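You operate a simulated robot arm through the tools that you are given. There is no shell and no other tool. Be economical: measure what you need, move in short steps, check, and stop when the job is done.

Carry out the task below with a simulated two-armed robot. There is one attempt and no reset: what you move stays moved.

## Task
Put one of the tape tabs from the top of the check bench on top of the small block. Take the white cloth on the top of the check bench and put it away on the lower shelf of the stores rack. Fetch the grey box and set it on the shelf of the fitting bench. Put the purple nest on the top of the check bench away on the top of the side table. Switch the rear brake off. Take the core on the upper shelf of the stores rack and put it away on the shelf of the side table. Lift the yellow lid open. The order is free.
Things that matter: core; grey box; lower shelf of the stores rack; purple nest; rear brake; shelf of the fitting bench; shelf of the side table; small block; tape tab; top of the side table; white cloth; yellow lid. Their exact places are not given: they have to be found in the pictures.

It is judged by the outcome, as a careful person would: the job done as asked, and still so three seconds after it is handed in. It fails if anything else is knocked over, pushed out of place, dropped, spilled or broken. A push-on lid holds only when it is set on centred and level and pressed home; a screw cap is set on level and turned clockwise until tight. Flat cloth is picked up by pressing the open fingertips on it (5 to 10 N) and closing them slowly along it; thin cloth reads only 2 to 8 mm in the jaws.

## Robot
Two 7-joint arms with fingered hands on one trunk, on a base that drives. Base frame: it is fixed to the floor where the robot stands at the start and does not move with it; the origin is under the middle of the robot, x ahead of it, y to its left, z up; the surface under the hand at the start is at about z = 800. Units: mm, rad, N and s.
The left shoulder is at the start at [70, 166, 1118], the right one opposite. With the tool pointing down near the work surface each hand reaches from about 440 to 960 mm from the robot's upright axis, wherever it stands, measured 20 degrees to its own side. Places, roughly: core (11x11x4 cm) [1500, 3900, 1000]; grey box (15x15x4 cm) [800, 600, 800]; lower shelf of the stores rack [1400, 3800, 600]; purple nest [750, -250, 750]; rear brake [-700, 900, 200]; shelf of the fitting bench [2900, 3900, 300]; shelf of the side table [1400, 100, 500]; small block [750, 500, 750]; tape tab (4x2x2 cm) [1000, -100, 800]; top of the side table [1400, 100, 700]; white cloth (15x6x3 cm) [800, 200, 800]; yellow lid [800, 3700, 700]. Payload 4.1 kg a hand.
Tool frame (each hand has its own): the origin (TCP) lies between the finger pads and is the grasp point; the fingertips stand 32 mm ahead of it; z points along the fingers, y is the line along which they close. The gripper opens to 108 mm. The gripper's body begins 38 mm behind the TCP. The gripper is a hand of 4 fingers: y runs from the thumb to the fingers, the wrist lies at [-16, -108, -186] in the tool frame, and closing takes about 1.5 s.
Orientation is that of the tool frame in the base frame, as a unit quaternion [x, y, z, w]. With the fingers straight down and the wrist toward the robot, the tool's x, y and z point along [0, 1, 0], [1, 0, 0] and [0, 0, -1] of the base frame.

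## Interface
- The arms move only by the tool move_arm. It takes "left_plan", "right_plan" or both (then of equal length, played together; a hand with none holds still); each is a list of rows, each a list of 6 numbers: the shift along the tool's x, y, z in mm, then the turn, a rotation vector about the tool's x, y, z in rad. In form: [[x, y, z, rx, ry, rz], ...]. A call has 1 to 8 rows; each row shifts and turns the commanded pose from where the row before left it, along the tool's axes as they then stand. "left_claw" and "right_claw" are, for a hand that has rows, the closure, from 0 (fully open) to 1 (shut), set as the call begins (left out, the last holds). A row lasts 0.2 s, in which the tool goes at most 50 mm and 0.15 rad; a call with a longer step from one row to the next is refused whole, and so is a gripper value outside its range. A pose out of reach is approached as far as the arm can. The call stops where the force on the tool passes 40 N (or 10 N more than at its start, if that is more) or the arm is blocked; 0.2 s more then pass. Each finger travels about 45 mm/s and halts on what it meets, pressing with about 28 N; the grip force reading is that of the motor and also rises with nothing between the fingers. The clock runs only during rows and for 0.2 s after the last one: add rows that do not move to give the fingers time. It gives the time, the measured TCP pose, the force on the tool (base axes), the opening and the grip force at its end, in the units of the frame above (readings bear some noise), with the torque about the TCP (base axes, N m) and any sound that the robot's microphone picked up, and new pictures: "views" is both (left out), scene, wrist or none (wrist: the cameras of the hands that moved).
- Cameras (640 x 400 px; columns grow to the right, rows downward): "scene" is now at [119, 48.7, 1332.9]; the picture's right is [0.57, -0.82, 0.00], its down [-0.58, -0.40, -0.71] and it looks along [0.59, 0.40, -0.70] (base axes); focal length 214 px, centre (320, 200). "left" rides on the left gripper at [-64, -93, -132] in its tool frame; the picture's right is [-0.80, -0.28, 0.53], its down [0.55, -0.71, 0.45] and it looks along [0.25, 0.65, 0.72] (tool axes); focal length 247 px, centre (320, 200). "right" rides on the right gripper at [64, -93, -131] in its tool frame; the picture's right is [-0.80, 0.28, -0.53], its down [-0.55, -0.71, 0.45] and it looks along [-0.25, 0.65, 0.72] (tool axes); focal length 247 px, centre (320, 200).
- slide_trunk(by): slides the trunk up (or, below 0, down) by that many mm; the arms and the scene camera ride with it, the base frame stays. It gives what a move gives, with no picture.
- base_move(legs): drives the robot by 1 to 6 legs, each [ahead, left, turn to the left] in mm, mm and rad, along the robot's own axes; the way and the turn of a leg run together, so that a leg with both is an arc; at most 1500 mm and 3.142 rad a leg. The arms and the cameras ride along, it lands a little off, and it stops where it bumps. It gives what a move gives, and a new picture of the scene camera.
- set_fingers(index, middle, ring, thumb_bend, hand): sets how far each is bent, from 0 (flat) to 1 (curled in); at 0.3 the hand is open as for a grip, at 0.7 the pads meet at the TCP. One left out holds its place. A second passes; each finger stops where it meets its share of the squeeze, and holds until it gets a number again. A gripper value or a shape takes the hand back. It gives what a move gives, with no picture; readings hold the bend of each and the force on the fingers (four entries, about 0 where the hand has none), thumb and palm.
- set_grasp(shape, hand): the hand has 4 fingers and takes this shape, open, in about a second: jaw (thumb against the fingers, like two jaws); tri (thumb and two fingers); tip (a fingertip pinch); poke (one finger out to press); point (the index stretched); flat (the hand flat); cup (the hand cupped); fist (a fist). The gripper value then closes the fingers along that shape, each until it touches; the sizes above hold for jaw. It gives what a move gives, with no picture.
- aim_head(pan, tilt): turns the head with the scene camera to pan (to the left, within 1.501 rad either way) and tilt (down, from -0.506 to 1.204), counted from straight ahead of the robot. It gives what a move gives, and a new picture of the scene camera.
- probe_pixels(camera, pixels): for up to 12 pixels [column, row] of the newest picture of that camera ("zoom" is the newest enlarged one), the place [x, y, z] in the base frame of the surface seen there, good to about 2 mm. The clock stands still meanwhile.
- zoom(camera, box): a new picture of the part [left, top, right, bottom] of that camera's present view, enlarged. The clock stands still meanwhile.
- hand_in(): hands the job in; it is judged then, once.

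Keep the steps short. Do not move on a guess: measure, check each grasp and each placing, and mend mistakes. In all there are 124 turns and 260 pictures (those below and enlarged ones count). Leave the grippers open and the arms clear of the work at the hand-in unless told otherwise, and finish with a single line.

The tools are called after "Request:" as name(argument=value, ...) on one line, values as JSON. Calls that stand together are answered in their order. move_arm: Moves the arms, as the interface text tells. Its arguments: {"type":"object","properties":{"left_plan":{"type":"array"},"left_claw":{"type":"number"},"right_plan":{"type":"array"},"right_claw":{"type":"number"},"views":{"type":"string","enum":["both","scene","wrist","none"]}},"required":[]} The other tools are called the same way: slide_trunk (by) slides the trunk up or down; set_grasp (shape, hand) gives the hand a shape; set_fingers (index, middle, ring, thumb_bend, hand) moves the fingers one by one; base_move (legs) drives the base; aim_head (pan, tilt) turns the head that bears the scene camera; probe_pixels (camera, pixels) gives the place of the surface under pixels of a picture; zoom (camera, box) takes an enlarged picture of a part of a camera's view; hand_in () hands the job in.

At the start:

```text
time_s: 0.0
left_ee_pos: [419.8, 543.5, 1108.9]
left_tcp_rot: [0.707, 0.707, 0.0, 0.0]
left_ft_force: [-0.1, -0.7, 0.4]
left_torque: [0.04, 0.01, -0.02]
left_opening: 107.4
left_finger_force: 0.0
left_shape: jaw
left_bend: [0.3, 0.3, 0.3, 0.3]
left_finger forces: [0.0, 0.0, 0.0, 0.0, 0.0, 0.0]
right_ee_pos: [560.1, -5.0, 1049.9]
right_tcp_rot: [0.707, 0.707, 0.0, 0.0]
right_ft_force: [1.0, 0.9, 0.5]
right_torque: [0.03, 0.02, 0.01]
right_opening: 107.7
right_finger_force: 0.0
right_shape: jaw
right_bend: [0.3, 0.3, 0.3, 0.3]
right_finger forces: [0.1, 0.0, 0.0, 0.0, 0.0, 0.0]
trunk travel left (down, up): [-625.0, 315.0]
robot x, y, heading: [2.4, 1.3, -0.001]
head pan, tilt: [0.602, 0.778]
```

scene: 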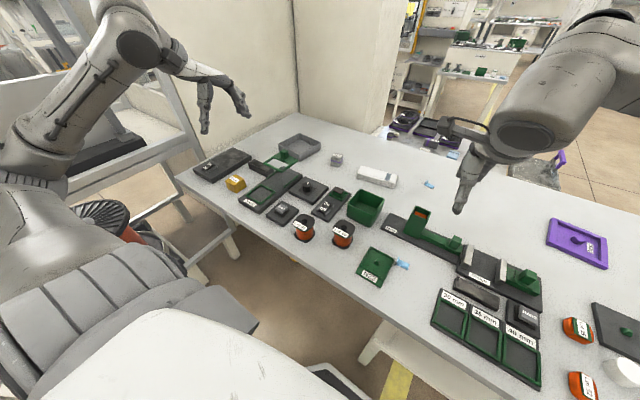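
right: 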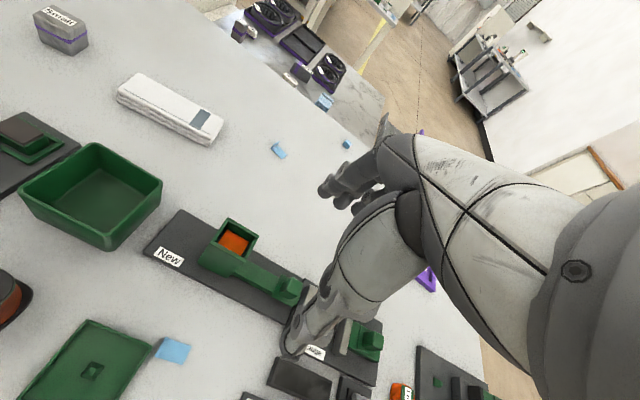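
left: 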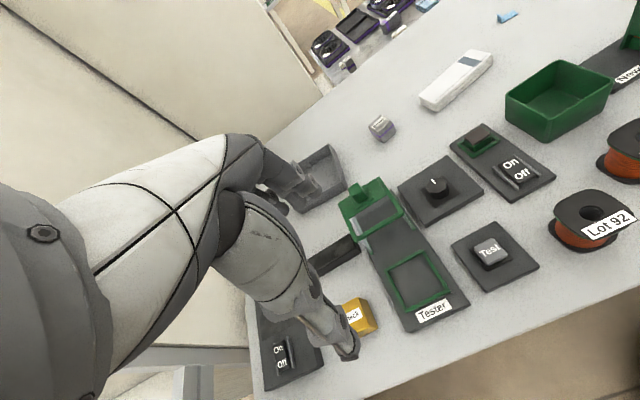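

I see the check bench ahead with many items. I zoom in on it to identify the cloth, small block, tabs, box and nest.

Request:
zoom(camera="scene", box=[180, 110, 420, 260])

Request:
zoom(camera="scene", box=[360, 0, 640, 175])

Request:
aim_head(pan=-0.2, tilt=0.75)

```text
2.67 times, centred on (300, 185) of scene
```

zoom: 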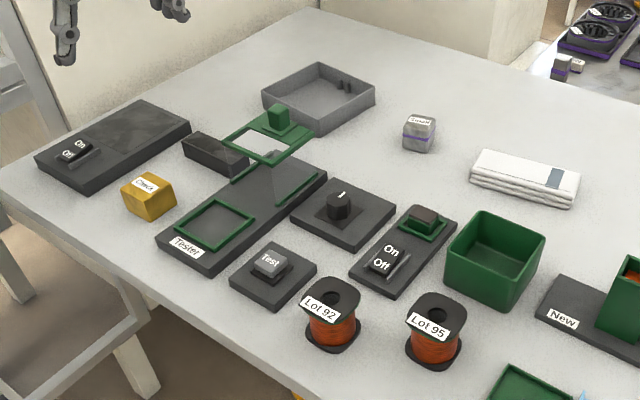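

```text
2.29 times, centred on (500, 88) of scene
```

zoom: 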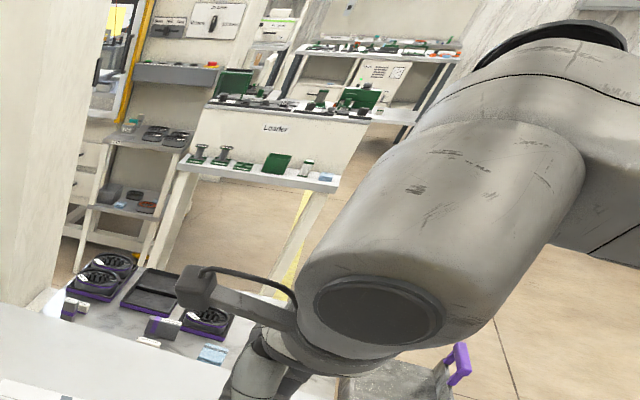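

```text
time_s: 1.1
left_ee_pos: [420.2, 542.3, 1110.8]
left_tcp_rot: [0.707, 0.707, 0.0, -0.001]
left_ft_force: [0.5, -0.4, -0.3]
left_torque: [0.01, 0.0, 0.01]
left_opening: 107.7
left_finger_force: 0.0
left_shape: jaw
left_bend: [0.3, 0.3, 0.3, 0.3]
left_finger forces: [0.1, 0.0, 0.1, 0.0, 0.0, 0.0]
right_ee_pos: [561.4, -5.2, 1049.6]
right_tcp_rot: [0.707, 0.708, 0.0, 0.0]
right_ft_force: [-0.4, -0.4, -0.7]
right_torque: [0.0, 0.0, -0.01]
right_opening: 107.8
right_finger_force: 0.0
right_shape: jaw
right_bend: [0.3, 0.3, 0.3, 0.3]
right_finger forces: [0.1, 0.0, 0.1, 0.1, 0.1, 0.0]
trunk travel left (down, up): [-625.0, 315.0]
robot x, y, heading: [0.5, 1.2, 0.001]
head pan, tilt: [-0.201, 0.75]
```

scene: 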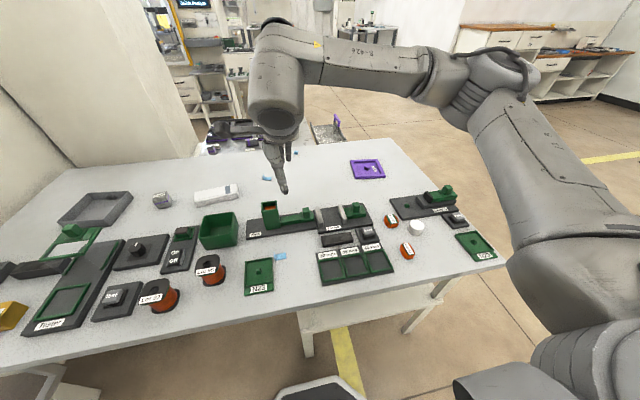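

Next I measure the items on the bench in the new scene picture: grey tray (95,208), banded cube (162,199), cloth (215,193), nest (367,168), tabs (267,177), (280,256), yellow cube (10,315), black bar (38,268).

Request:
probe_pixels(camera="scene", pixels=[[95, 208], [162, 196], [215, 192], [367, 166], [267, 177], [280, 256], [10, 315], [38, 268], [356, 176], [296, 153], [330, 350], [72, 230]])

Request:
zoom(camera="scene", box=[40, 140, 300, 300])

Request:
zoom(camera="scene", box=[240, 140, 500, 300])

```text
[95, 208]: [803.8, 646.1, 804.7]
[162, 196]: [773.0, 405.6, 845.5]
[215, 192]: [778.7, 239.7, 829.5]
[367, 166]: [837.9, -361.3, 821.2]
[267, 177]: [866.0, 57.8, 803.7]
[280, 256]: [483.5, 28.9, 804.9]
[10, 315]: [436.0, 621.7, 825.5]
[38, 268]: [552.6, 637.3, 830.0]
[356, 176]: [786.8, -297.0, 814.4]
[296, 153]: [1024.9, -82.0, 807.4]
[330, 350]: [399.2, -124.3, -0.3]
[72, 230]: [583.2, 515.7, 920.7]
```

```text
2.46 times, centred on (170, 220) of scene
```

zoom: 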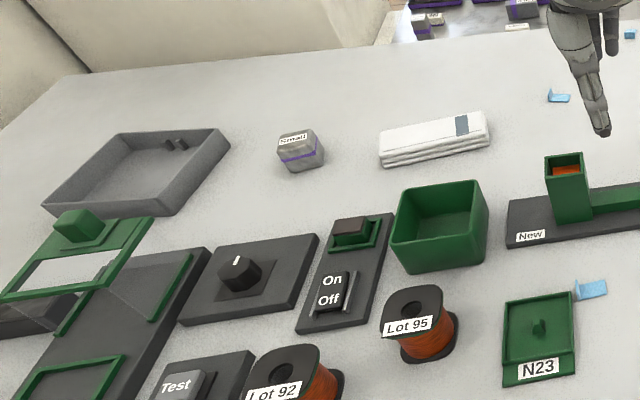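

```text
2.46 times, centred on (370, 220) of scene
```

zoom: 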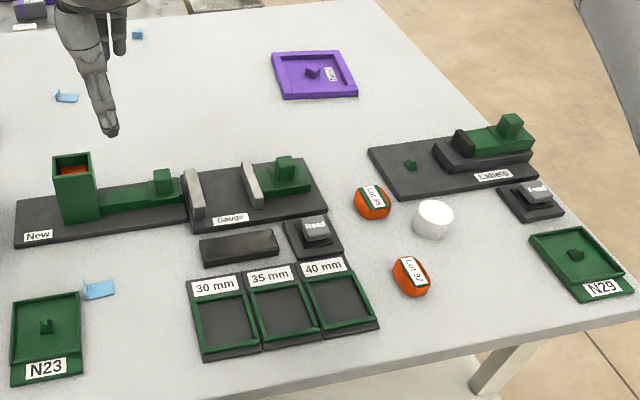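

The grey tray with bits inside looks like the grey box, the "Small" cube is the small block. Zoom close on the tab at (267,177), the box and the nest.

Request:
zoom(camera="scene", box=[244, 160, 300, 195])

Request:
zoom(camera="scene", box=[50, 185, 178, 265])

Request:
zoom(camera="scene", box=[330, 145, 410, 195])

```text
11.43 times, centred on (272, 178) of scene
```

zoom: 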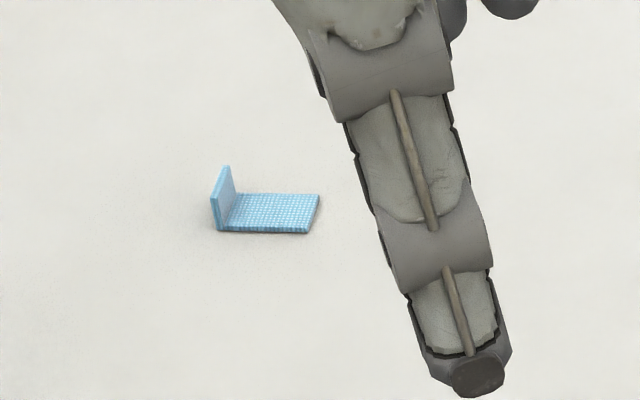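

```text
5.00 times, centred on (114, 225) of scene
```

zoom: 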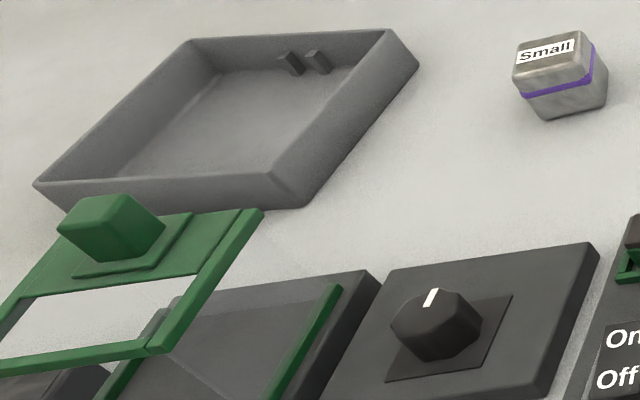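

```text
8.00 times, centred on (370, 170) of scene
```

zoom: 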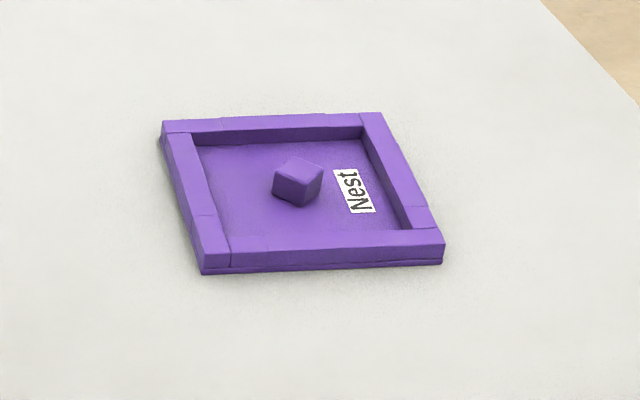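

I probe the tab's corners in an enlarged picture; I retake that zoom.

Request:
zoom(camera="scene", box=[244, 160, 300, 195])

Request:
probe_pixels(camera="zoom", pixels=[[226, 170], [214, 200], [216, 225], [232, 226], [300, 228], [315, 200], [240, 197], [270, 215]])

Request:
zoom(camera="scene", box=[140, 180, 188, 210])

Request:
probe_pixels(camera="zoom", pixels=[[210, 160], [400, 130], [320, 150], [230, 245], [405, 200], [210, 130], [370, 250], [300, 200]])

```text
11.43 times, centred on (272, 178) of scene
```

zoom: 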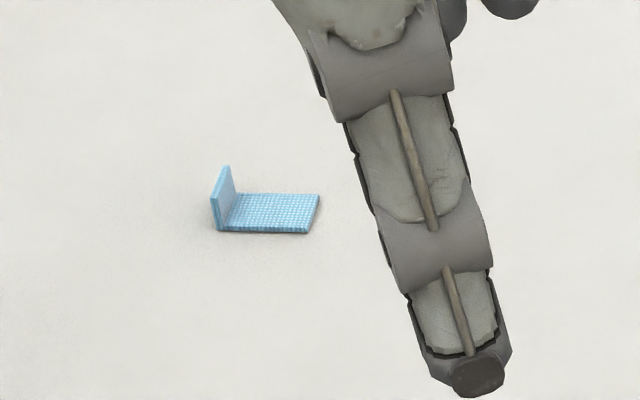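

```text
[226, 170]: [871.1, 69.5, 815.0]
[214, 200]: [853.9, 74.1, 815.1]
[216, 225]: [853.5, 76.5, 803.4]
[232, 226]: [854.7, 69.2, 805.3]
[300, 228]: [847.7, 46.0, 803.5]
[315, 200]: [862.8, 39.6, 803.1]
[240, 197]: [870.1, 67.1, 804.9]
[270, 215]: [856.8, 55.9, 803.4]
```

```text
13.33 times, centred on (164, 195) of scene
```

zoom: 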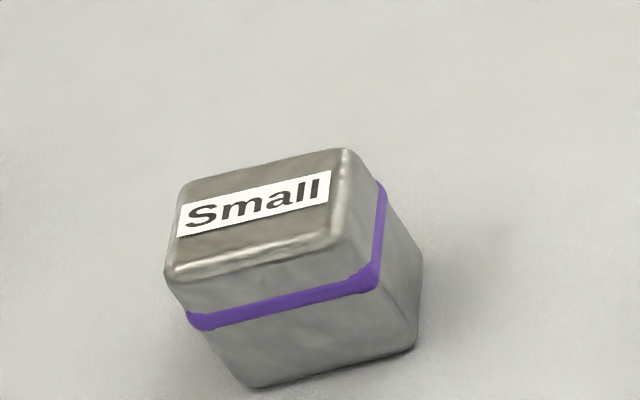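

```text
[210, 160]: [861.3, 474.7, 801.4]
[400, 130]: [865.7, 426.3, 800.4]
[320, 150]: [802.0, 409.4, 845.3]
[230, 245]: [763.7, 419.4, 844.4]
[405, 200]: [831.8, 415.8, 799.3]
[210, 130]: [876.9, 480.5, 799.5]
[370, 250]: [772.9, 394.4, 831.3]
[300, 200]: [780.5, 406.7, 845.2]
```

Tab's upright stands at about (862,72), strip runs to y≈42; block top centre about (780,408,845). I move the right hand out of the way and bring the left hand over toward the tab.

Request:
move_arm(left_plan=[[-33, 30, 5, 0, 0, 0.05], [-33, 30, 5, 0, 0, 0.05], [-33, 30, 5, 0, 0, 0.05], [-33, 30, 5, 0, 0, 0.05], [-33, 30, 5, 0, 0, 0], [-33, 30, 5, 0, 0, 0], [-33, 30, 5, 0, 0, 0], [-33, 30, 5, 0, 0, 0]], right_plan=[[-37, -14, 0, 0, 0, 0], [-37, -14, 0, 0, 0, 0], [-37, -14, 0, 0, 0, 0], [-37, -14, 0, 0, 0, 0], [-37, -14, 0, 0, 0, 0], [-37, -14, 0, 0, 0, 0], [-37, -14, 0, 0, 0, 0], [-37, -14, 0, 0, 0, 0]], views="none")

```text
time_s: 2.9
left_ee_pos: [620.6, 248.5, 1073.3]
left_tcp_rot: [0.774, 0.633, 0.002, -0.001]
left_ft_force: [0.8, 0.0, -0.1]
left_torque: [-0.01, 0.01, 0.0]
left_opening: 107.8
left_finger_force: 0.1
left_shape: jaw
left_bend: [0.3, 0.3, 0.3, 0.3]
left_finger forces: [0.0, 0.0, 0.1, 0.1, 0.1, 0.0]
right_ee_pos: [446.5, -305.6, 1051.8]
right_tcp_rot: [0.707, 0.707, 0.001, -0.001]
right_ft_force: [-0.1, 0.4, -0.2]
right_torque: [0.0, -0.01, 0.04]
right_opening: 107.8
right_finger_force: 0.0
right_shape: jaw
right_bend: [0.3, 0.3, 0.3, 0.3]
right_finger forces: [0.0, 0.0, 0.1, 0.0, 0.1, 0.0]
trunk travel left (down, up): [-625.0, 315.0]
robot x, y, heading: [1.8, -4.2, 0.001]
head pan, tilt: [-0.201, 0.75]
```

Request:
move_arm(left_plan=[[-17, 34, 25, 0, 0, 0], [-17, 34, 25, 0, 0, 0], [-17, 34, 25, 0, 0, 0], [-17, 34, 25, 0, 0, 0], [-17, 34, 25, 0, 0, 0], [-17, 34, 25, 0, 0, 0], [-17, 34, 25, 0, 0, 0], [-17, 34, 25, 0, 0, 0]])

```text
time_s: 4.7
left_ee_pos: [862.0, 59.4, 868.7]
left_tcp_rot: [0.773, 0.634, 0.001, -0.001]
left_ft_force: [-0.4, 0.0, -0.5]
left_torque: [0.01, -0.01, -0.01]
left_opening: 107.3
left_finger_force: 0.0
left_shape: jaw
left_bend: [0.3, 0.3, 0.3, 0.3]
left_finger forces: [0.0, 0.1, 0.1, 0.0, 0.0, 0.1]
right_ee_pos: [449.2, -303.6, 1050.5]
right_tcp_rot: [0.707, 0.707, 0.0, -0.001]
right_ft_force: [-0.2, -0.8, 0.5]
right_torque: [0.04, -0.01, 0.01]
right_opening: 107.6
right_finger_force: 0.1
right_shape: jaw
right_bend: [0.3, 0.3, 0.3, 0.3]
right_finger forces: [0.1, 0.1, 0.0, 0.0, 0.0, 0.0]
trunk travel left (down, up): [-625.0, 315.0]
robot x, y, heading: [1.2, -0.0, -0.001]
head pan, tilt: [-0.201, 0.75]
```

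scene: 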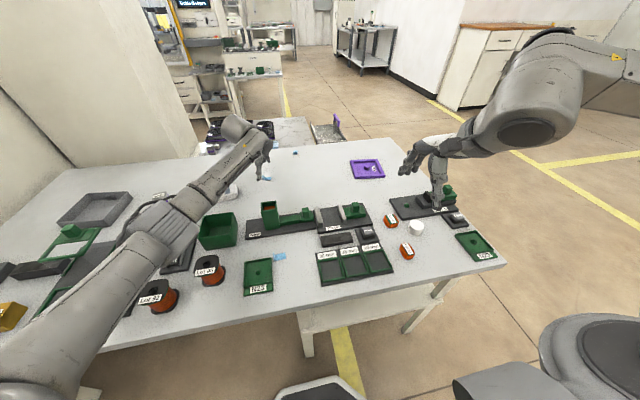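
left: 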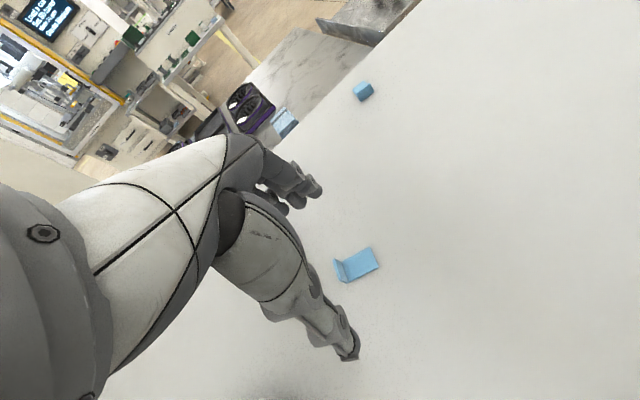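

The tab at (358,265) in the left picture is between thumb and fingers. Lower to tips about 2–3 mm above the bench, then close.

Request:
move_arm(left_plan=[[0, 0, 16, 0, 0, 0], [0, 0, 16, 0, 0, 0], [0, 0, 0, 0, 0, 0]], views="none")

Request:
move_arm(left_plan=[[0, 0, 0, 0, 0, 0], [0, 0, 0, 0, 0, 0], [0, 0, 0, 0, 0, 0], [0, 0, 0, 0, 0, 0], [0, 0, 0, 0, 0, 0], [0, 0, 0, 0, 0, 0], [0, 0, 0, 0, 0, 0], [0, 0, 0, 0, 0, 0]], left_claw=1, views="wrist")

```text
time_s: 5.5
left_ee_pos: [861.4, 61.5, 837.9]
left_tcp_rot: [0.774, 0.633, 0.001, 0.0]
left_ft_force: [-0.1, -0.3, 0.8]
left_torque: [0.01, 0.03, -0.01]
left_opening: 107.6
left_finger_force: 0.0
left_shape: jaw
left_bend: [0.3, 0.3, 0.3, 0.3]
left_finger forces: [0.0, 0.0, 0.0, 0.0, 0.1, 0.0]
right_ee_pos: [448.0, -301.9, 1051.2]
right_tcp_rot: [0.707, 0.707, 0.001, -0.001]
right_ft_force: [-0.2, -0.1, 0.1]
right_torque: [0.01, 0.02, 0.04]
right_opening: 107.7
right_finger_force: 0.1
right_shape: jaw
right_bend: [0.3, 0.3, 0.3, 0.3]
right_finger forces: [0.1, 0.0, 0.1, 0.0, 0.1, 0.1]
trunk travel left (down, up): [-625.0, 315.0]
robot x, y, heading: [-1.7, 2.6, 0.002]
head pan, tilt: [-0.201, 0.75]
```

```text
time_s: 7.3
left_ee_pos: [861.3, 61.4, 837.9]
left_tcp_rot: [0.774, 0.633, -0.001, 0.0]
left_ft_force: [0.6, -0.3, 0.0]
left_torque: [0.0, 0.04, 0.02]
left_opening: 0.0
left_finger_force: 27.6
left_shape: jaw
left_bend: [0.7, 0.7, 0.7, 0.49]
left_finger forces: [0.0, 0.1, 0.0, 0.0, 0.0, 0.0]
right_ee_pos: [447.7, -303.1, 1052.3]
right_tcp_rot: [0.707, 0.707, 0.0, 0.0]
right_ft_force: [-0.4, -0.5, 0.4]
right_torque: [0.01, 0.0, -0.02]
right_opening: 107.6
right_finger_force: 0.1
right_shape: jaw
right_bend: [0.3, 0.3, 0.3, 0.3]
right_finger forces: [0.1, 0.0, 0.0, 0.0, 0.0, 0.0]
trunk travel left (down, up): [-625.0, 315.0]
robot x, y, heading: [-1.7, 2.5, 0.001]
head pan, tilt: [-0.201, 0.75]
```

left: 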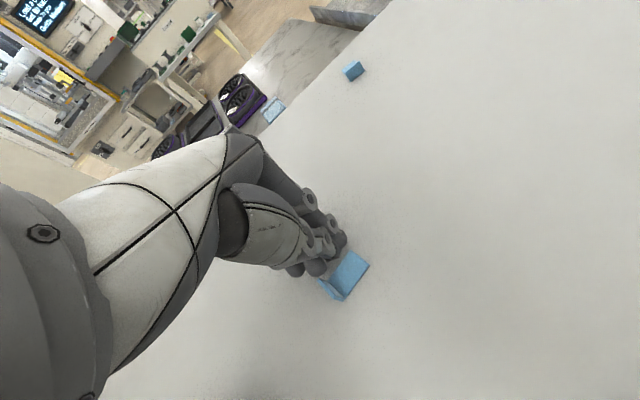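

It closed on nothing (opening 0). I look closer to see where the tab is relative to the fingertips.

Request:
zoom(camera="left", box=[270, 175, 430, 325])

Request:
probe_pixels(camera="left", pixels=[[350, 270], [365, 268], [322, 284], [342, 298], [330, 270], [317, 268], [340, 240], [347, 254]])

```text
2.67 times, centred on (350, 250) of left
```

zoom: 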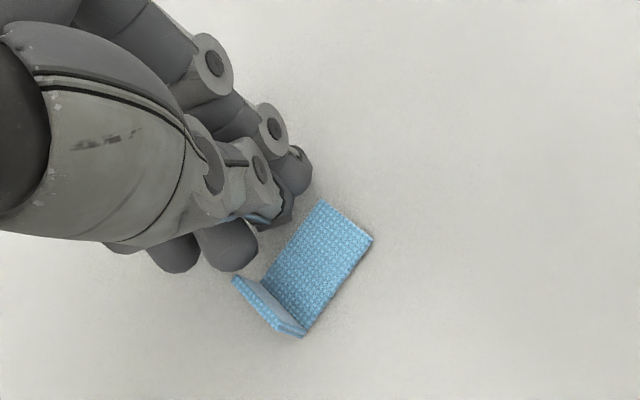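

```text
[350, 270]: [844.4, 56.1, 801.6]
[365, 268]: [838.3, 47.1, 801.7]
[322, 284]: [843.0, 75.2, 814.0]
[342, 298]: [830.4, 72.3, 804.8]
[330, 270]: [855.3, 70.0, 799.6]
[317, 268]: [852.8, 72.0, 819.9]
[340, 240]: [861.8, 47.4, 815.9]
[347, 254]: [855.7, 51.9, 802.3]
```

The fingers swept over the tab: closed tips sit higher than the open ones, and the tab shifted to about (843,58). I raise, open partway (gap ~35 mm), and look again.

Request:
move_arm(left_plan=[[0, 0, -40, 0, 0, 0], [0, 0, 0, 0, 0, 0], [0, 0, 0, 0, 0, 0], [0, 0, 0, 0, 0, 0], [0, 0, 0, 0, 0, 0]], left_claw=0.65, views="wrist")

Request:
zoom(camera="left", box=[270, 200, 430, 300])

```text
time_s: 8.5
left_ee_pos: [859.5, 61.7, 876.4]
left_tcp_rot: [0.774, 0.633, 0.0, 0.001]
left_ft_force: [0.9, 0.4, -0.5]
left_torque: [-0.02, -0.01, 0.03]
left_opening: 37.2
left_finger_force: 0.1
left_shape: jaw
left_bend: [0.74, 0.52, 0.49, 0.73]
left_finger forces: [0.0, 0.0, 0.1, 0.0, 0.0, 0.0]
right_ee_pos: [448.9, -302.6, 1050.5]
right_tcp_rot: [0.707, 0.707, 0.0, 0.0]
right_ft_force: [-1.3, 0.0, 1.2]
right_torque: [0.03, -0.02, 0.01]
right_opening: 107.7
right_finger_force: 0.2
right_shape: jaw
right_bend: [0.3, 0.3, 0.3, 0.3]
right_finger forces: [0.0, 0.1, 0.1, 0.0, 0.0, 0.0]
trunk travel left (down, up): [-625.0, 315.0]
robot x, y, heading: [2.3, 1.6, 0.003]
head pan, tilt: [-0.201, 0.75]
```

left: 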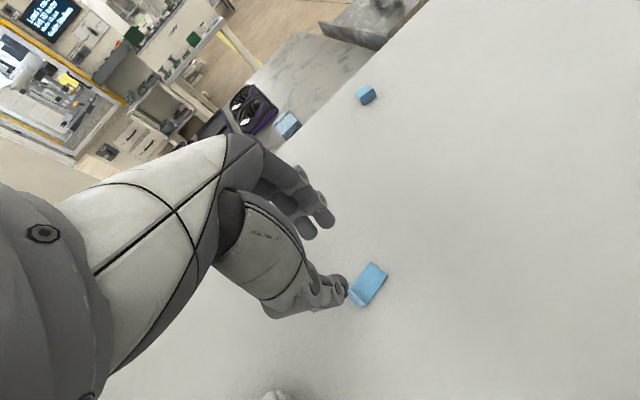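

```text
4.00 times, centred on (350, 250) of left
```

zoom: 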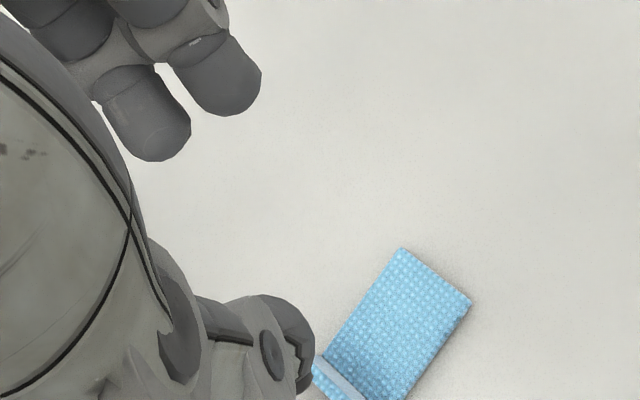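

Request:
probe_pixels(camera="zoom", pixels=[[403, 252], [466, 300], [407, 392], [335, 355], [320, 362], [145, 130], [220, 90], [285, 320], [395, 330]])

Request:
set_grasp(hand="left", shape="tip")

Request:
move_arm(left_plan=[[0, -5, 0, 0, 0, 0], [0, 0, 0, 0, 0, 0], [0, 0, 0, 0, 0, 0]], views="wrist")

```text
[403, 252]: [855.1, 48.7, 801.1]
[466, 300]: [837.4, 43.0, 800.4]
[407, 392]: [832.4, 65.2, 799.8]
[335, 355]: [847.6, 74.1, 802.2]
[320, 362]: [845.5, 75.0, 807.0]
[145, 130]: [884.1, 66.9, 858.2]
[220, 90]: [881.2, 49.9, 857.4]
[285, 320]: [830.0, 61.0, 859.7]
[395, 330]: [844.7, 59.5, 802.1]
```

```text
time_s: 9.4
left_ee_pos: [859.7, 62.0, 878.3]
left_tcp_rot: [0.774, 0.633, 0.0, 0.0]
left_ft_force: [-0.3, -0.7, 0.3]
left_torque: [0.0, 0.0, -0.04]
left_opening: 107.4
left_finger_force: 0.0
left_shape: tip
left_bend: [0.3, 0.98, 0.99, 0.3]
left_finger forces: [0.0, 0.0, 0.1, 0.0, 0.0, 0.0]
right_ee_pos: [447.3, -302.9, 1051.1]
right_tcp_rot: [0.707, 0.707, 0.0, 0.0]
right_ft_force: [0.6, 0.3, -0.4]
right_torque: [-0.01, 0.04, -0.02]
right_opening: 107.9
right_finger_force: 0.0
right_shape: jaw
right_bend: [0.3, 0.3, 0.3, 0.3]
right_finger forces: [0.0, 0.0, 0.1, 0.0, 0.0, 0.0]
trunk travel left (down, up): [-625.0, 315.0]
robot x, y, heading: [-0.6, 3.9, -0.002]
head pan, tilt: [-0.201, 0.75]
```

```text
time_s: 10.2
left_ee_pos: [854.8, 64.3, 877.6]
left_tcp_rot: [0.774, 0.633, -0.001, 0.0]
left_ft_force: [-0.3, 0.1, 0.6]
left_torque: [-0.04, 0.01, -0.03]
left_opening: 107.5
left_finger_force: 0.1
left_shape: tip
left_bend: [0.3, 0.98, 0.99, 0.3]
left_finger forces: [0.1, 0.0, 0.0, 0.0, 0.0, 0.1]
right_ee_pos: [448.0, -303.8, 1050.5]
right_tcp_rot: [0.707, 0.707, 0.0, 0.0]
right_ft_force: [-0.4, -0.3, -0.5]
right_torque: [0.04, -0.02, -0.01]
right_opening: 107.6
right_finger_force: 0.1
right_shape: jaw
right_bend: [0.3, 0.3, 0.3, 0.3]
right_finger forces: [0.1, 0.0, 0.1, 0.0, 0.0, 0.0]
trunk travel left (down, up): [-625.0, 315.0]
robot x, y, heading: [-2.4, 0.9, 0.001]
head pan, tilt: [-0.201, 0.75]
```

left: 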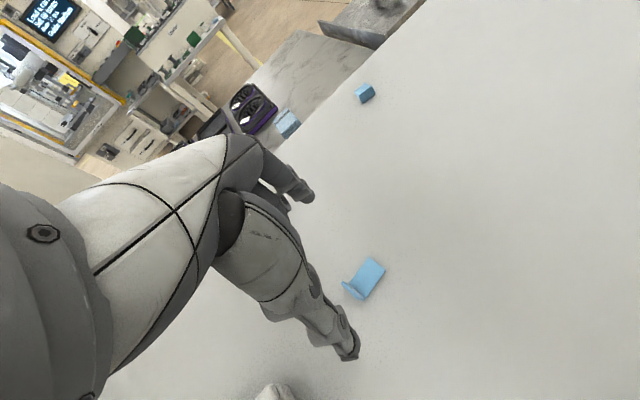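

Tab centre (844,59), its width lies along (0.96,0.28). I turn −0.46 about the tool axis, centre over it in tip shape, close to a gap of ~37 mm, and look.

Request:
move_arm(left_plan=[[-2.5, -12.5, 0, 0, 0, 0], [0, 0, 0, 0, 0, -0.12], [0, 0, 0, 0, 0, -0.12], [0, 0, 0, 0, 0, -0.12], [0, 0, 0, 0, 0, -0.1], [0, 0, 25, 0, 0, 0], [0, 0, 0, 0, 0, 0]], left_claw=0.6, views="wrist")

Request:
zoom(camera="left", box=[270, 200, 430, 300])

```text
time_s: 11.8
left_ee_pos: [844.1, 61.6, 852.8]
left_tcp_rot: [0.609, 0.793, 0.0, 0.0]
left_ft_force: [-1.0, -0.4, -0.6]
left_torque: [0.04, -0.02, 0.0]
left_opening: 44.1
left_finger_force: 0.1
left_shape: tip
left_bend: [0.73, 0.98, 0.99, 0.73]
left_finger forces: [0.0, 0.0, 0.0, 0.1, 0.0, 0.1]
right_ee_pos: [447.5, -303.7, 1051.3]
right_tcp_rot: [0.707, 0.707, -0.001, -0.001]
right_ft_force: [-1.4, -0.5, 0.4]
right_torque: [0.03, 0.03, -0.01]
right_opening: 107.8
right_finger_force: 0.1
right_shape: jaw
right_bend: [0.3, 0.3, 0.3, 0.3]
right_finger forces: [0.0, 0.0, 0.1, 0.0, 0.0, 0.1]
trunk travel left (down, up): [-625.0, 315.0]
robot x, y, heading: [1.3, -1.9, 0.001]
head pan, tilt: [-0.201, 0.75]
```

left: 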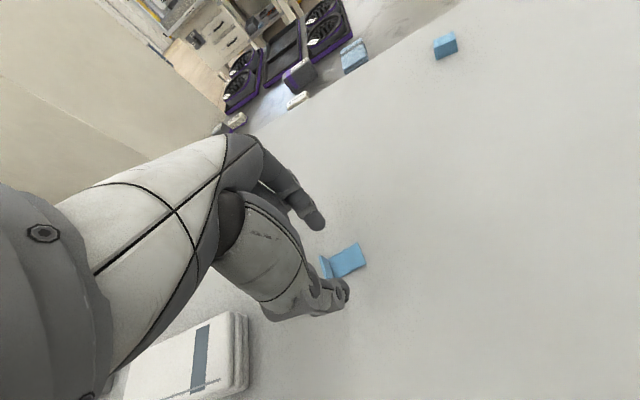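

```text
4.00 times, centred on (350, 250) of left
```

zoom: 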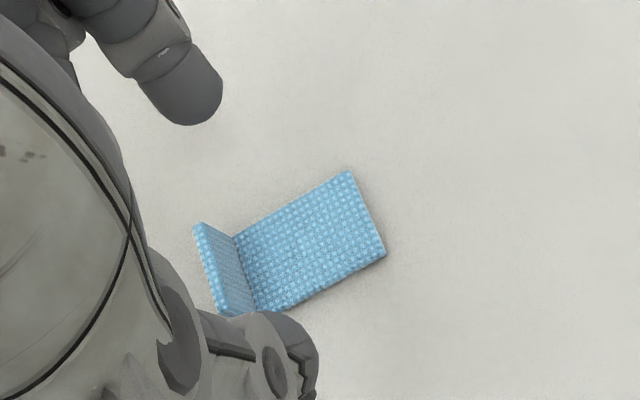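

Request:
probe_pixels(camera="zoom", pixels=[[345, 175], [382, 252], [300, 290], [205, 240], [220, 305], [290, 330], [190, 115], [205, 85], [310, 390]])

```text
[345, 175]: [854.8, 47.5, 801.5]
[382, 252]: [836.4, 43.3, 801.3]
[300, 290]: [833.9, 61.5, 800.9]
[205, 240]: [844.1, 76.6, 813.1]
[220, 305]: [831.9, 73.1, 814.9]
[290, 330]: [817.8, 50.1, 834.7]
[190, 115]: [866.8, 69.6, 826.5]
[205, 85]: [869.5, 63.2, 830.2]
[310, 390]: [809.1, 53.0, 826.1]
```

Thumb and index straddle the tab well (x 813 and 868, tab 832–855). Shift 6 mm toward the upright and lower 22 mm, watching force.

Request:
move_arm(left_plan=[[6, 0, 10, 0, 0, 0], [0, 0, 8, 0, 0, 0], [0, 0, 2, 0, 0, 0], [0, 0, 2, 0, 0, 0], [0, 0, 0, 0, 0, 0]], views="wrist")

Request:
zoom(camera="left", box=[270, 200, 430, 300])

Request:
probe_pixels(camera="zoom", pixels=[[310, 390], [290, 330], [190, 115], [205, 100]])

```text
time_s: 13.0
left_ee_pos: [840.1, 68.1, 833.8]
left_tcp_rot: [0.609, 0.793, 0.002, 0.002]
left_ft_force: [2.2, -0.3, 12.9]
left_torque: [-0.02, -0.21, -0.05]
left_opening: 44.5
left_finger_force: 0.0
left_shape: tip
left_bend: [0.73, 0.98, 0.99, 0.74]
left_finger forces: [9.4, 0.0, 0.1, 0.1, 4.6, 0.1]
right_ee_pos: [445.6, -302.7, 1053.3]
right_tcp_rot: [0.707, 0.707, 0.001, 0.001]
right_ft_force: [0.3, -0.3, -0.5]
right_torque: [0.02, 0.01, -0.03]
right_opening: 107.7
right_finger_force: 0.1
right_shape: jaw
right_bend: [0.3, 0.3, 0.3, 0.3]
right_finger forces: [0.1, 0.1, 0.1, 0.0, 0.0, 0.0]
trunk travel left (down, up): [-625.0, 315.0]
robot x, y, heading: [0.6, 1.5, 0.002]
head pan, tilt: [-0.201, 0.75]
```

left: 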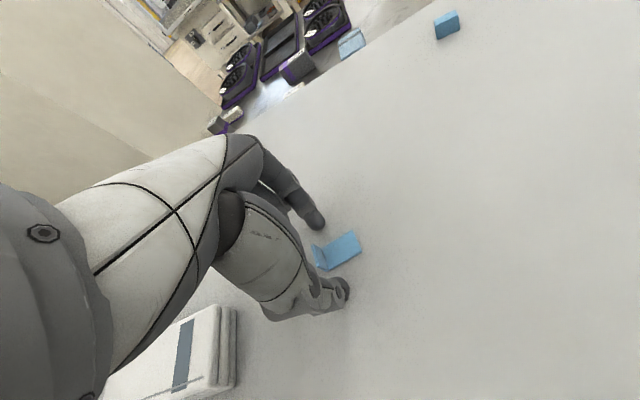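

```text
4.00 times, centred on (350, 250) of left
```

zoom: 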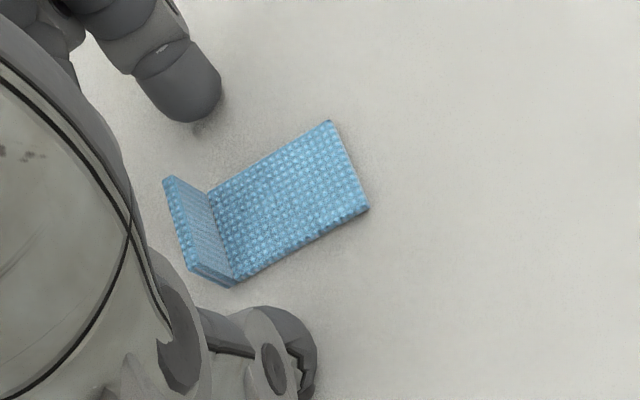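

```text
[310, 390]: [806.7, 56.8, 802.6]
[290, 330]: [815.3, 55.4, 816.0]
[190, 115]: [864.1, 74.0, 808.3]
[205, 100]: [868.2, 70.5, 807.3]
```

Both tips touch the bench (13 N) straddling the tab. Now close.

Request:
move_arm(left_plan=[[0, 0, -1, 0, 0, 0], [0, 0, 0, 0, 0, 0], [0, 0, 0, 0, 0, 0], [0, 0, 0, 0, 0, 0], [0, 0, 0, 0, 0, 0], [0, 0, 0, 0, 0, 0]], left_claw=1, views="wrist")

Request:
zoom(camera="left", box=[270, 200, 430, 300])

```text
time_s: 14.4
left_ee_pos: [841.5, 68.0, 832.1]
left_tcp_rot: [0.609, 0.793, 0.001, 0.001]
left_ft_force: [2.1, 1.6, 11.3]
left_torque: [0.0, -0.08, 0.01]
left_opening: 14.9
left_finger_force: 28.3
left_shape: tip
left_bend: [0.72, 1.0, 1.0, 0.77]
left_finger forces: [29.5, 0.0, 0.1, 0.1, 25.9, 0.1]
right_ee_pos: [447.2, -303.5, 1051.2]
right_tcp_rot: [0.707, 0.707, 0.001, 0.0]
right_ft_force: [0.1, 0.4, 0.3]
right_torque: [-0.04, 0.0, -0.01]
right_opening: 107.8
right_finger_force: 0.1
right_shape: jaw
right_bend: [0.3, 0.3, 0.3, 0.3]
right_finger forces: [0.0, 0.0, 0.0, 0.0, 0.0, 0.0]
trunk travel left (down, up): [-625.0, 315.0]
robot x, y, heading: [0.3, 1.9, -0.0]
head pan, tilt: [-0.201, 0.75]
```

left: 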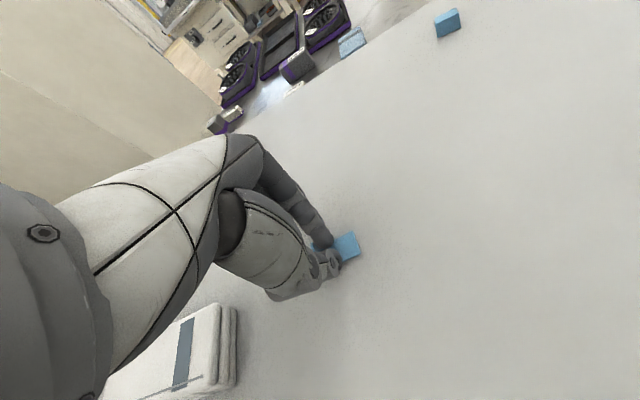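

```text
4.00 times, centred on (350, 250) of left
```

zoom: 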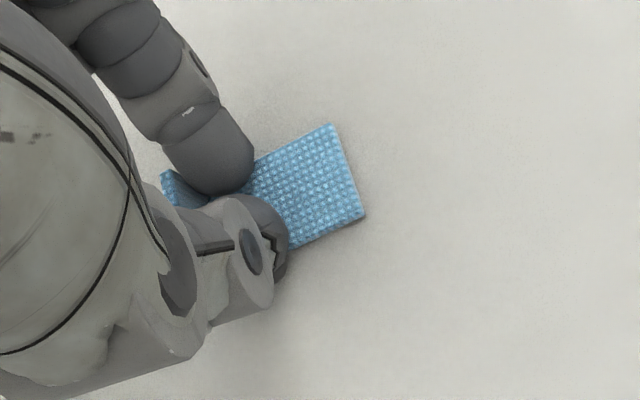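

The tab is held (opening 15 mm, both tips 26–30 N). Lift 110 mm and check.

Request:
move_arm(left_plan=[[0, 0, -20, 0, 0, 0], [0, 0, -30, 0, 0, 0], [0, 0, -30, 0, 0, 0], [0, 0, -30, 0, 0, 0]], views="wrist")

Request:
zoom(camera="left", box=[270, 200, 430, 300])

Request:
aim_head(pan=0.55, tilt=0.75)

```text
time_s: 15.4
left_ee_pos: [840.8, 68.4, 942.0]
left_tcp_rot: [0.61, 0.793, 0.0, 0.0]
left_ft_force: [-0.2, -0.7, 0.2]
left_torque: [0.02, -0.02, 0.0]
left_opening: 13.5
left_finger_force: 27.8
left_shape: tip
left_bend: [0.72, 1.0, 1.0, 0.76]
left_finger forces: [21.2, 0.1, 0.0, 0.1, 21.9, 0.0]
right_ee_pos: [447.1, -302.4, 1050.9]
right_tcp_rot: [0.707, 0.707, -0.001, 0.0]
right_ft_force: [0.5, 0.7, 0.3]
right_torque: [-0.01, 0.02, 0.0]
right_opening: 107.7
right_finger_force: 0.1
right_shape: jaw
right_bend: [0.3, 0.3, 0.3, 0.3]
right_finger forces: [0.0, 0.0, 0.1, 0.0, 0.1, 0.0]
trunk travel left (down, up): [-625.0, 315.0]
robot x, y, heading: [-3.4, 1.1, -0.0]
head pan, tilt: [-0.201, 0.75]
```

left: 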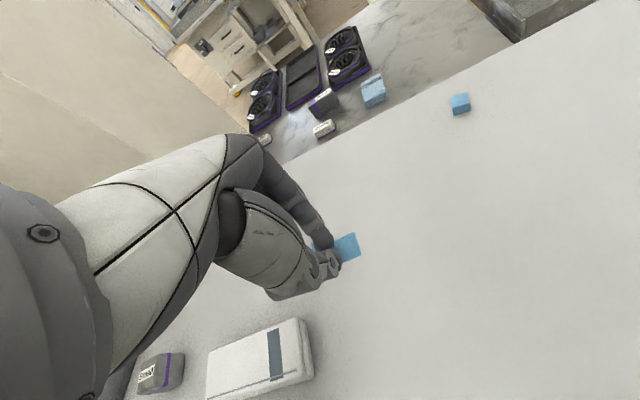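

```text
4.00 times, centred on (350, 250) of left
```

zoom: 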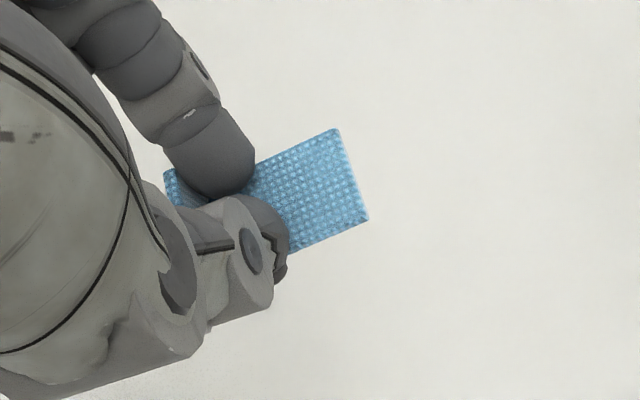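

```text
time_s: 16.5
left_ee_pos: [842.6, 68.0, 941.4]
left_tcp_rot: [0.61, 0.793, 0.0, 0.0]
left_ft_force: [0.5, -1.1, 0.7]
left_torque: [0.01, 0.0, -0.01]
left_opening: 13.3
left_finger_force: 27.8
left_shape: tip
left_bend: [0.72, 1.0, 1.0, 0.76]
left_finger forces: [21.1, 0.0, 0.1, 0.1, 21.8, 0.0]
right_ee_pos: [447.9, -303.2, 1050.8]
right_tcp_rot: [0.707, 0.707, 0.0, 0.0]
right_ft_force: [0.0, 0.7, -0.6]
right_torque: [0.02, 0.0, 0.04]
right_opening: 107.7
right_finger_force: 0.1
right_shape: jaw
right_bend: [0.3, 0.3, 0.3, 0.3]
right_finger forces: [0.1, 0.0, 0.0, 0.1, 0.1, 0.0]
trunk travel left (down, up): [-625.0, 315.0]
robot x, y, heading: [-0.8, 0.6, -0.001]
head pan, tilt: [0.55, 0.75]
```

scene: 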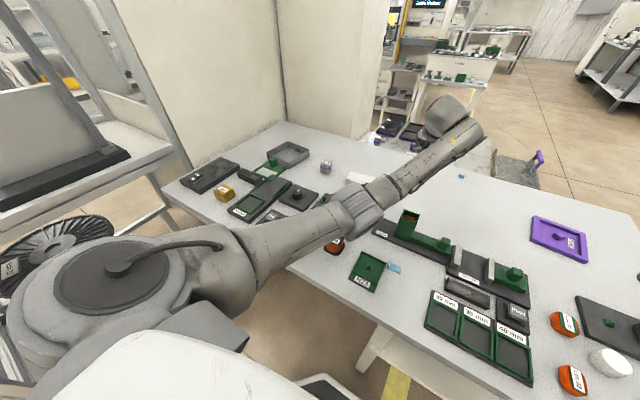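

The tab is up. Measure the block's top corners in the scene picture (326,165) and the held tab's free corners.

Request:
zoom(camera="scene", box=[310, 157, 342, 177])

Request:
probe_pixels(camera="left", pixels=[[353, 233], [361, 254], [345, 262]])

```text
16.00 times, centred on (326, 167) of scene
```

zoom: 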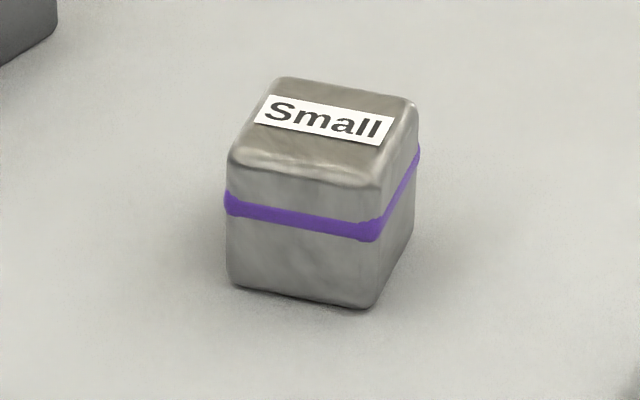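

```text
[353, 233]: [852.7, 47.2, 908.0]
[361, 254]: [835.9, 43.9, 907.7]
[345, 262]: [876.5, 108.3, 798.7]
```

Request:
probe_pixels(camera="zoom", pixels=[[282, 88], [405, 108], [240, 150], [372, 178], [325, 135], [300, 170], [330, 95]])

```text
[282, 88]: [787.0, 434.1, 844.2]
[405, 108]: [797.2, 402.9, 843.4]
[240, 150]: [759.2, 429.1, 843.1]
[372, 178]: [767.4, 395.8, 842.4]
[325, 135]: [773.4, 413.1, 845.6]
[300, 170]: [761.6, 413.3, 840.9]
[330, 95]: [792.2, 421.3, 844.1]
```

Block top centre ≈ (778,415,845), and it is aligned with the tab. Carry over to TCP (777,423).

Request:
move_arm(left_plan=[[45, 3.5, 0, 0, 0, 0], [45, 3.5, 0, 0, 0, 0], [45, 3.5, 0, 0, 0, 0], [45, 3.5, 0, 0, 0, 0], [45, 3.5, 0, 0, 0, 0], [45, 3.5, 0, 0, 0, 0], [45, 3.5, 0, 0, 0, 0], [45, 3.5, 0, 0, 0, 0]], views="wrist")

Request:
zoom(camera="left", box=[270, 200, 430, 300])

```text
time_s: 18.3
left_ee_pos: [778.0, 426.5, 944.0]
left_tcp_rot: [0.61, 0.793, 0.0, 0.0]
left_ft_force: [-0.3, 0.1, -0.1]
left_torque: [0.01, 0.0, -0.02]
left_opening: 13.5
left_finger_force: 28.1
left_shape: tip
left_bend: [0.72, 1.0, 1.0, 0.76]
left_finger forces: [20.8, 0.0, 0.1, 0.0, 21.6, 0.0]
right_ee_pos: [446.5, -300.9, 1052.8]
right_tcp_rot: [0.707, 0.707, -0.001, 0.0]
right_ft_force: [0.2, 0.2, 0.8]
right_torque: [0.0, 0.01, 0.0]
right_opening: 107.6
right_finger_force: 0.0
right_shape: jaw
right_bend: [0.3, 0.3, 0.3, 0.3]
right_finger forces: [0.0, 0.0, 0.0, 0.0, 0.0, 0.1]
trunk travel left (down, up): [-625.0, 315.0]
robot x, y, heading: [3.2, -4.1, 0.002]
head pan, tilt: [0.55, 0.75]
```

left: 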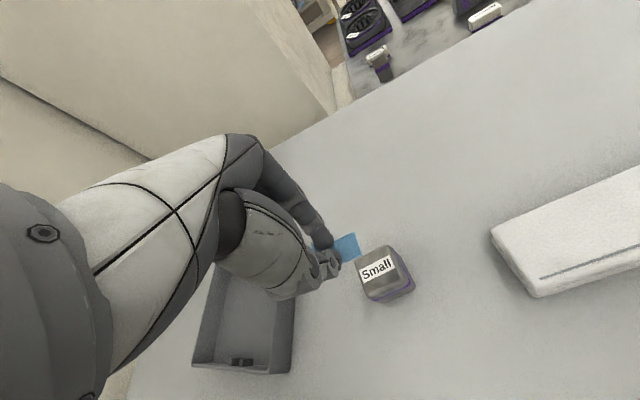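

```text
4.00 times, centred on (350, 250) of left
```

zoom: 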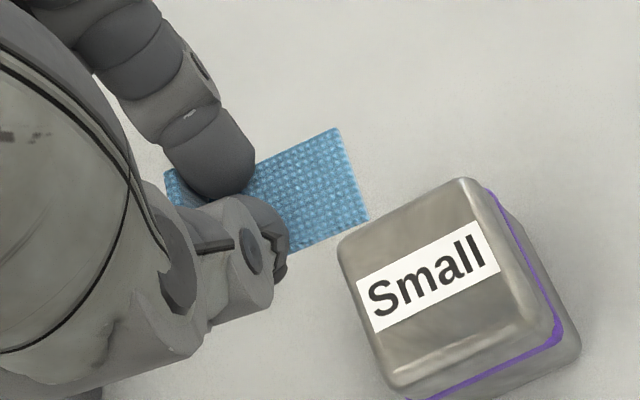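

Lower 48 mm (tab bottom ~12 mm above the block) with a −3 mm correction and check.

Request:
move_arm(left_plan=[[-3, 0, 24, 0, 0, 0], [0, 0, 24, 0, 0, 0], [0, 0, 0, 0, 0, 0]], views="wrist")

Request:
zoom(camera="left", box=[270, 200, 430, 300])

Request:
probe_pixels(camera="left", pixels=[[353, 233], [361, 254]])

```text
time_s: 19.1
left_ee_pos: [774.9, 417.5, 906.8]
left_tcp_rot: [0.609, 0.793, 0.005, 0.003]
left_ft_force: [-0.3, -0.1, 0.2]
left_torque: [0.03, 0.0, 0.0]
left_opening: 13.6
left_finger_force: 28.4
left_shape: tip
left_bend: [0.72, 1.0, 1.0, 0.76]
left_finger forces: [20.8, 0.1, 0.0, 0.0, 21.5, 0.0]
right_ee_pos: [444.3, -308.2, 1053.1]
right_tcp_rot: [0.707, 0.707, 0.003, -0.001]
right_ft_force: [-0.1, 0.1, -0.8]
right_torque: [-0.02, 0.0, -0.01]
right_opening: 107.5
right_finger_force: 0.1
right_shape: jaw
right_bend: [0.3, 0.3, 0.3, 0.3]
right_finger forces: [0.1, 0.0, 0.1, 0.1, 0.0, 0.1]
trunk travel left (down, up): [-625.0, 315.0]
robot x, y, heading: [2.9, 3.0, -0.002]
head pan, tilt: [0.55, 0.75]
```

left: 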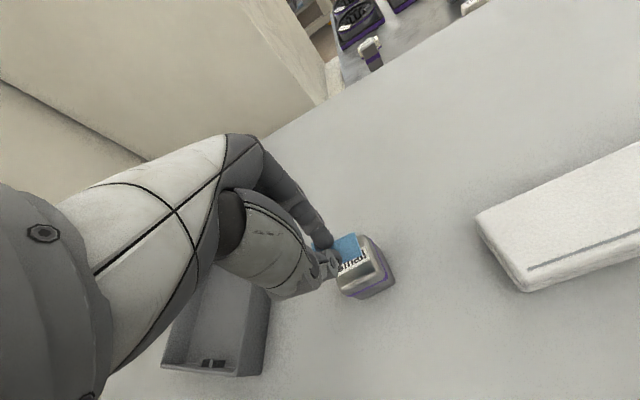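

```text
4.00 times, centred on (350, 250) of left
```

zoom: 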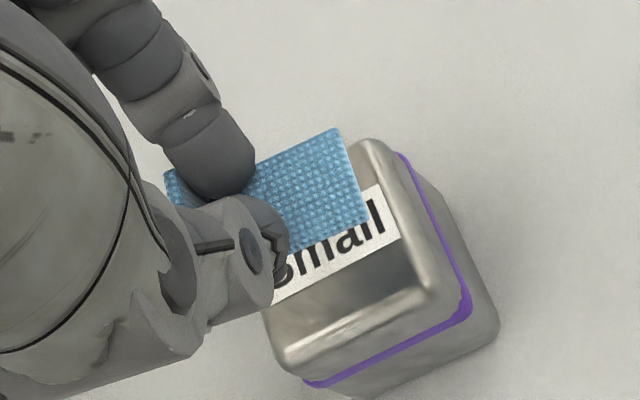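

```text
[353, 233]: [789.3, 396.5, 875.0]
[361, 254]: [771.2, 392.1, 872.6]
```

The tab's free end is at y≈394; shift +5 mm and lower 20, then in 2 mm steps.

Request:
move_arm(left_plan=[[5, 0, 0, 0, 0, 0], [0, 0, 8, 0, 0, 0], [0, 0, 4, 0, 0, 0], [0, 0, 0, 0, 0, 0]], views="wrist")

Request:
zoom(camera="left", box=[270, 200, 430, 300])

Request:
probe_pixels(camera="left", pixels=[[353, 233], [361, 254]])

```text
time_s: 20.3
left_ee_pos: [779.3, 419.4, 907.3]
left_tcp_rot: [0.61, 0.792, 0.012, 0.011]
left_ft_force: [-0.3, 1.3, 0.0]
left_torque: [-0.07, -0.03, 0.0]
left_opening: 13.4
left_finger_force: 27.6
left_shape: tip
left_bend: [0.72, 1.0, 1.0, 0.76]
left_finger forces: [20.8, 0.0, 0.0, 0.0, 21.5, 0.1]
right_ee_pos: [442.6, -307.9, 1050.9]
right_tcp_rot: [0.707, 0.707, 0.004, 0.0]
right_ft_force: [-0.1, 0.4, 0.4]
right_torque: [-0.03, 0.0, 0.0]
right_opening: 107.7
right_finger_force: 0.1
right_shape: jaw
right_bend: [0.3, 0.3, 0.3, 0.3]
right_finger forces: [0.0, 0.0, 0.0, 0.1, 0.0, 0.0]
trunk travel left (down, up): [-625.0, 315.0]
robot x, y, heading: [-4.5, 3.0, -0.001]
head pan, tilt: [0.55, 0.75]
stopped in row 4 (left hand): the arm was blocked; the commanded pose is now the measured one
```

left: 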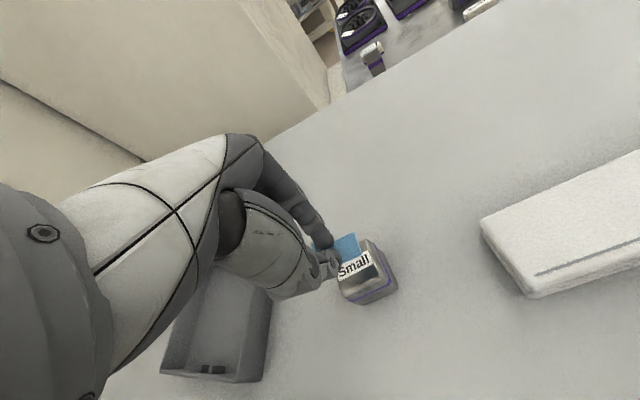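

```text
4.00 times, centred on (350, 250) of left
```

zoom: 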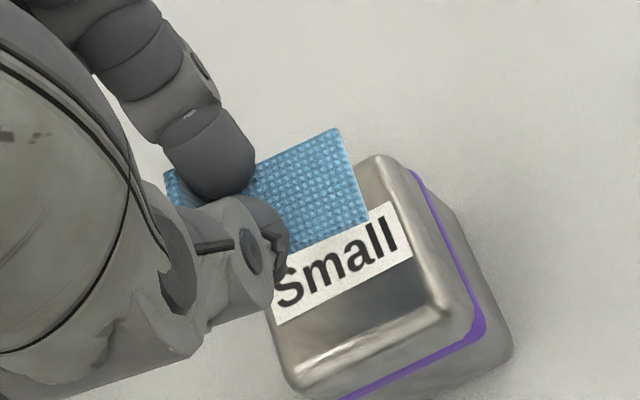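

```text
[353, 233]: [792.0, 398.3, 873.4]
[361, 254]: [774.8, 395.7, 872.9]
```

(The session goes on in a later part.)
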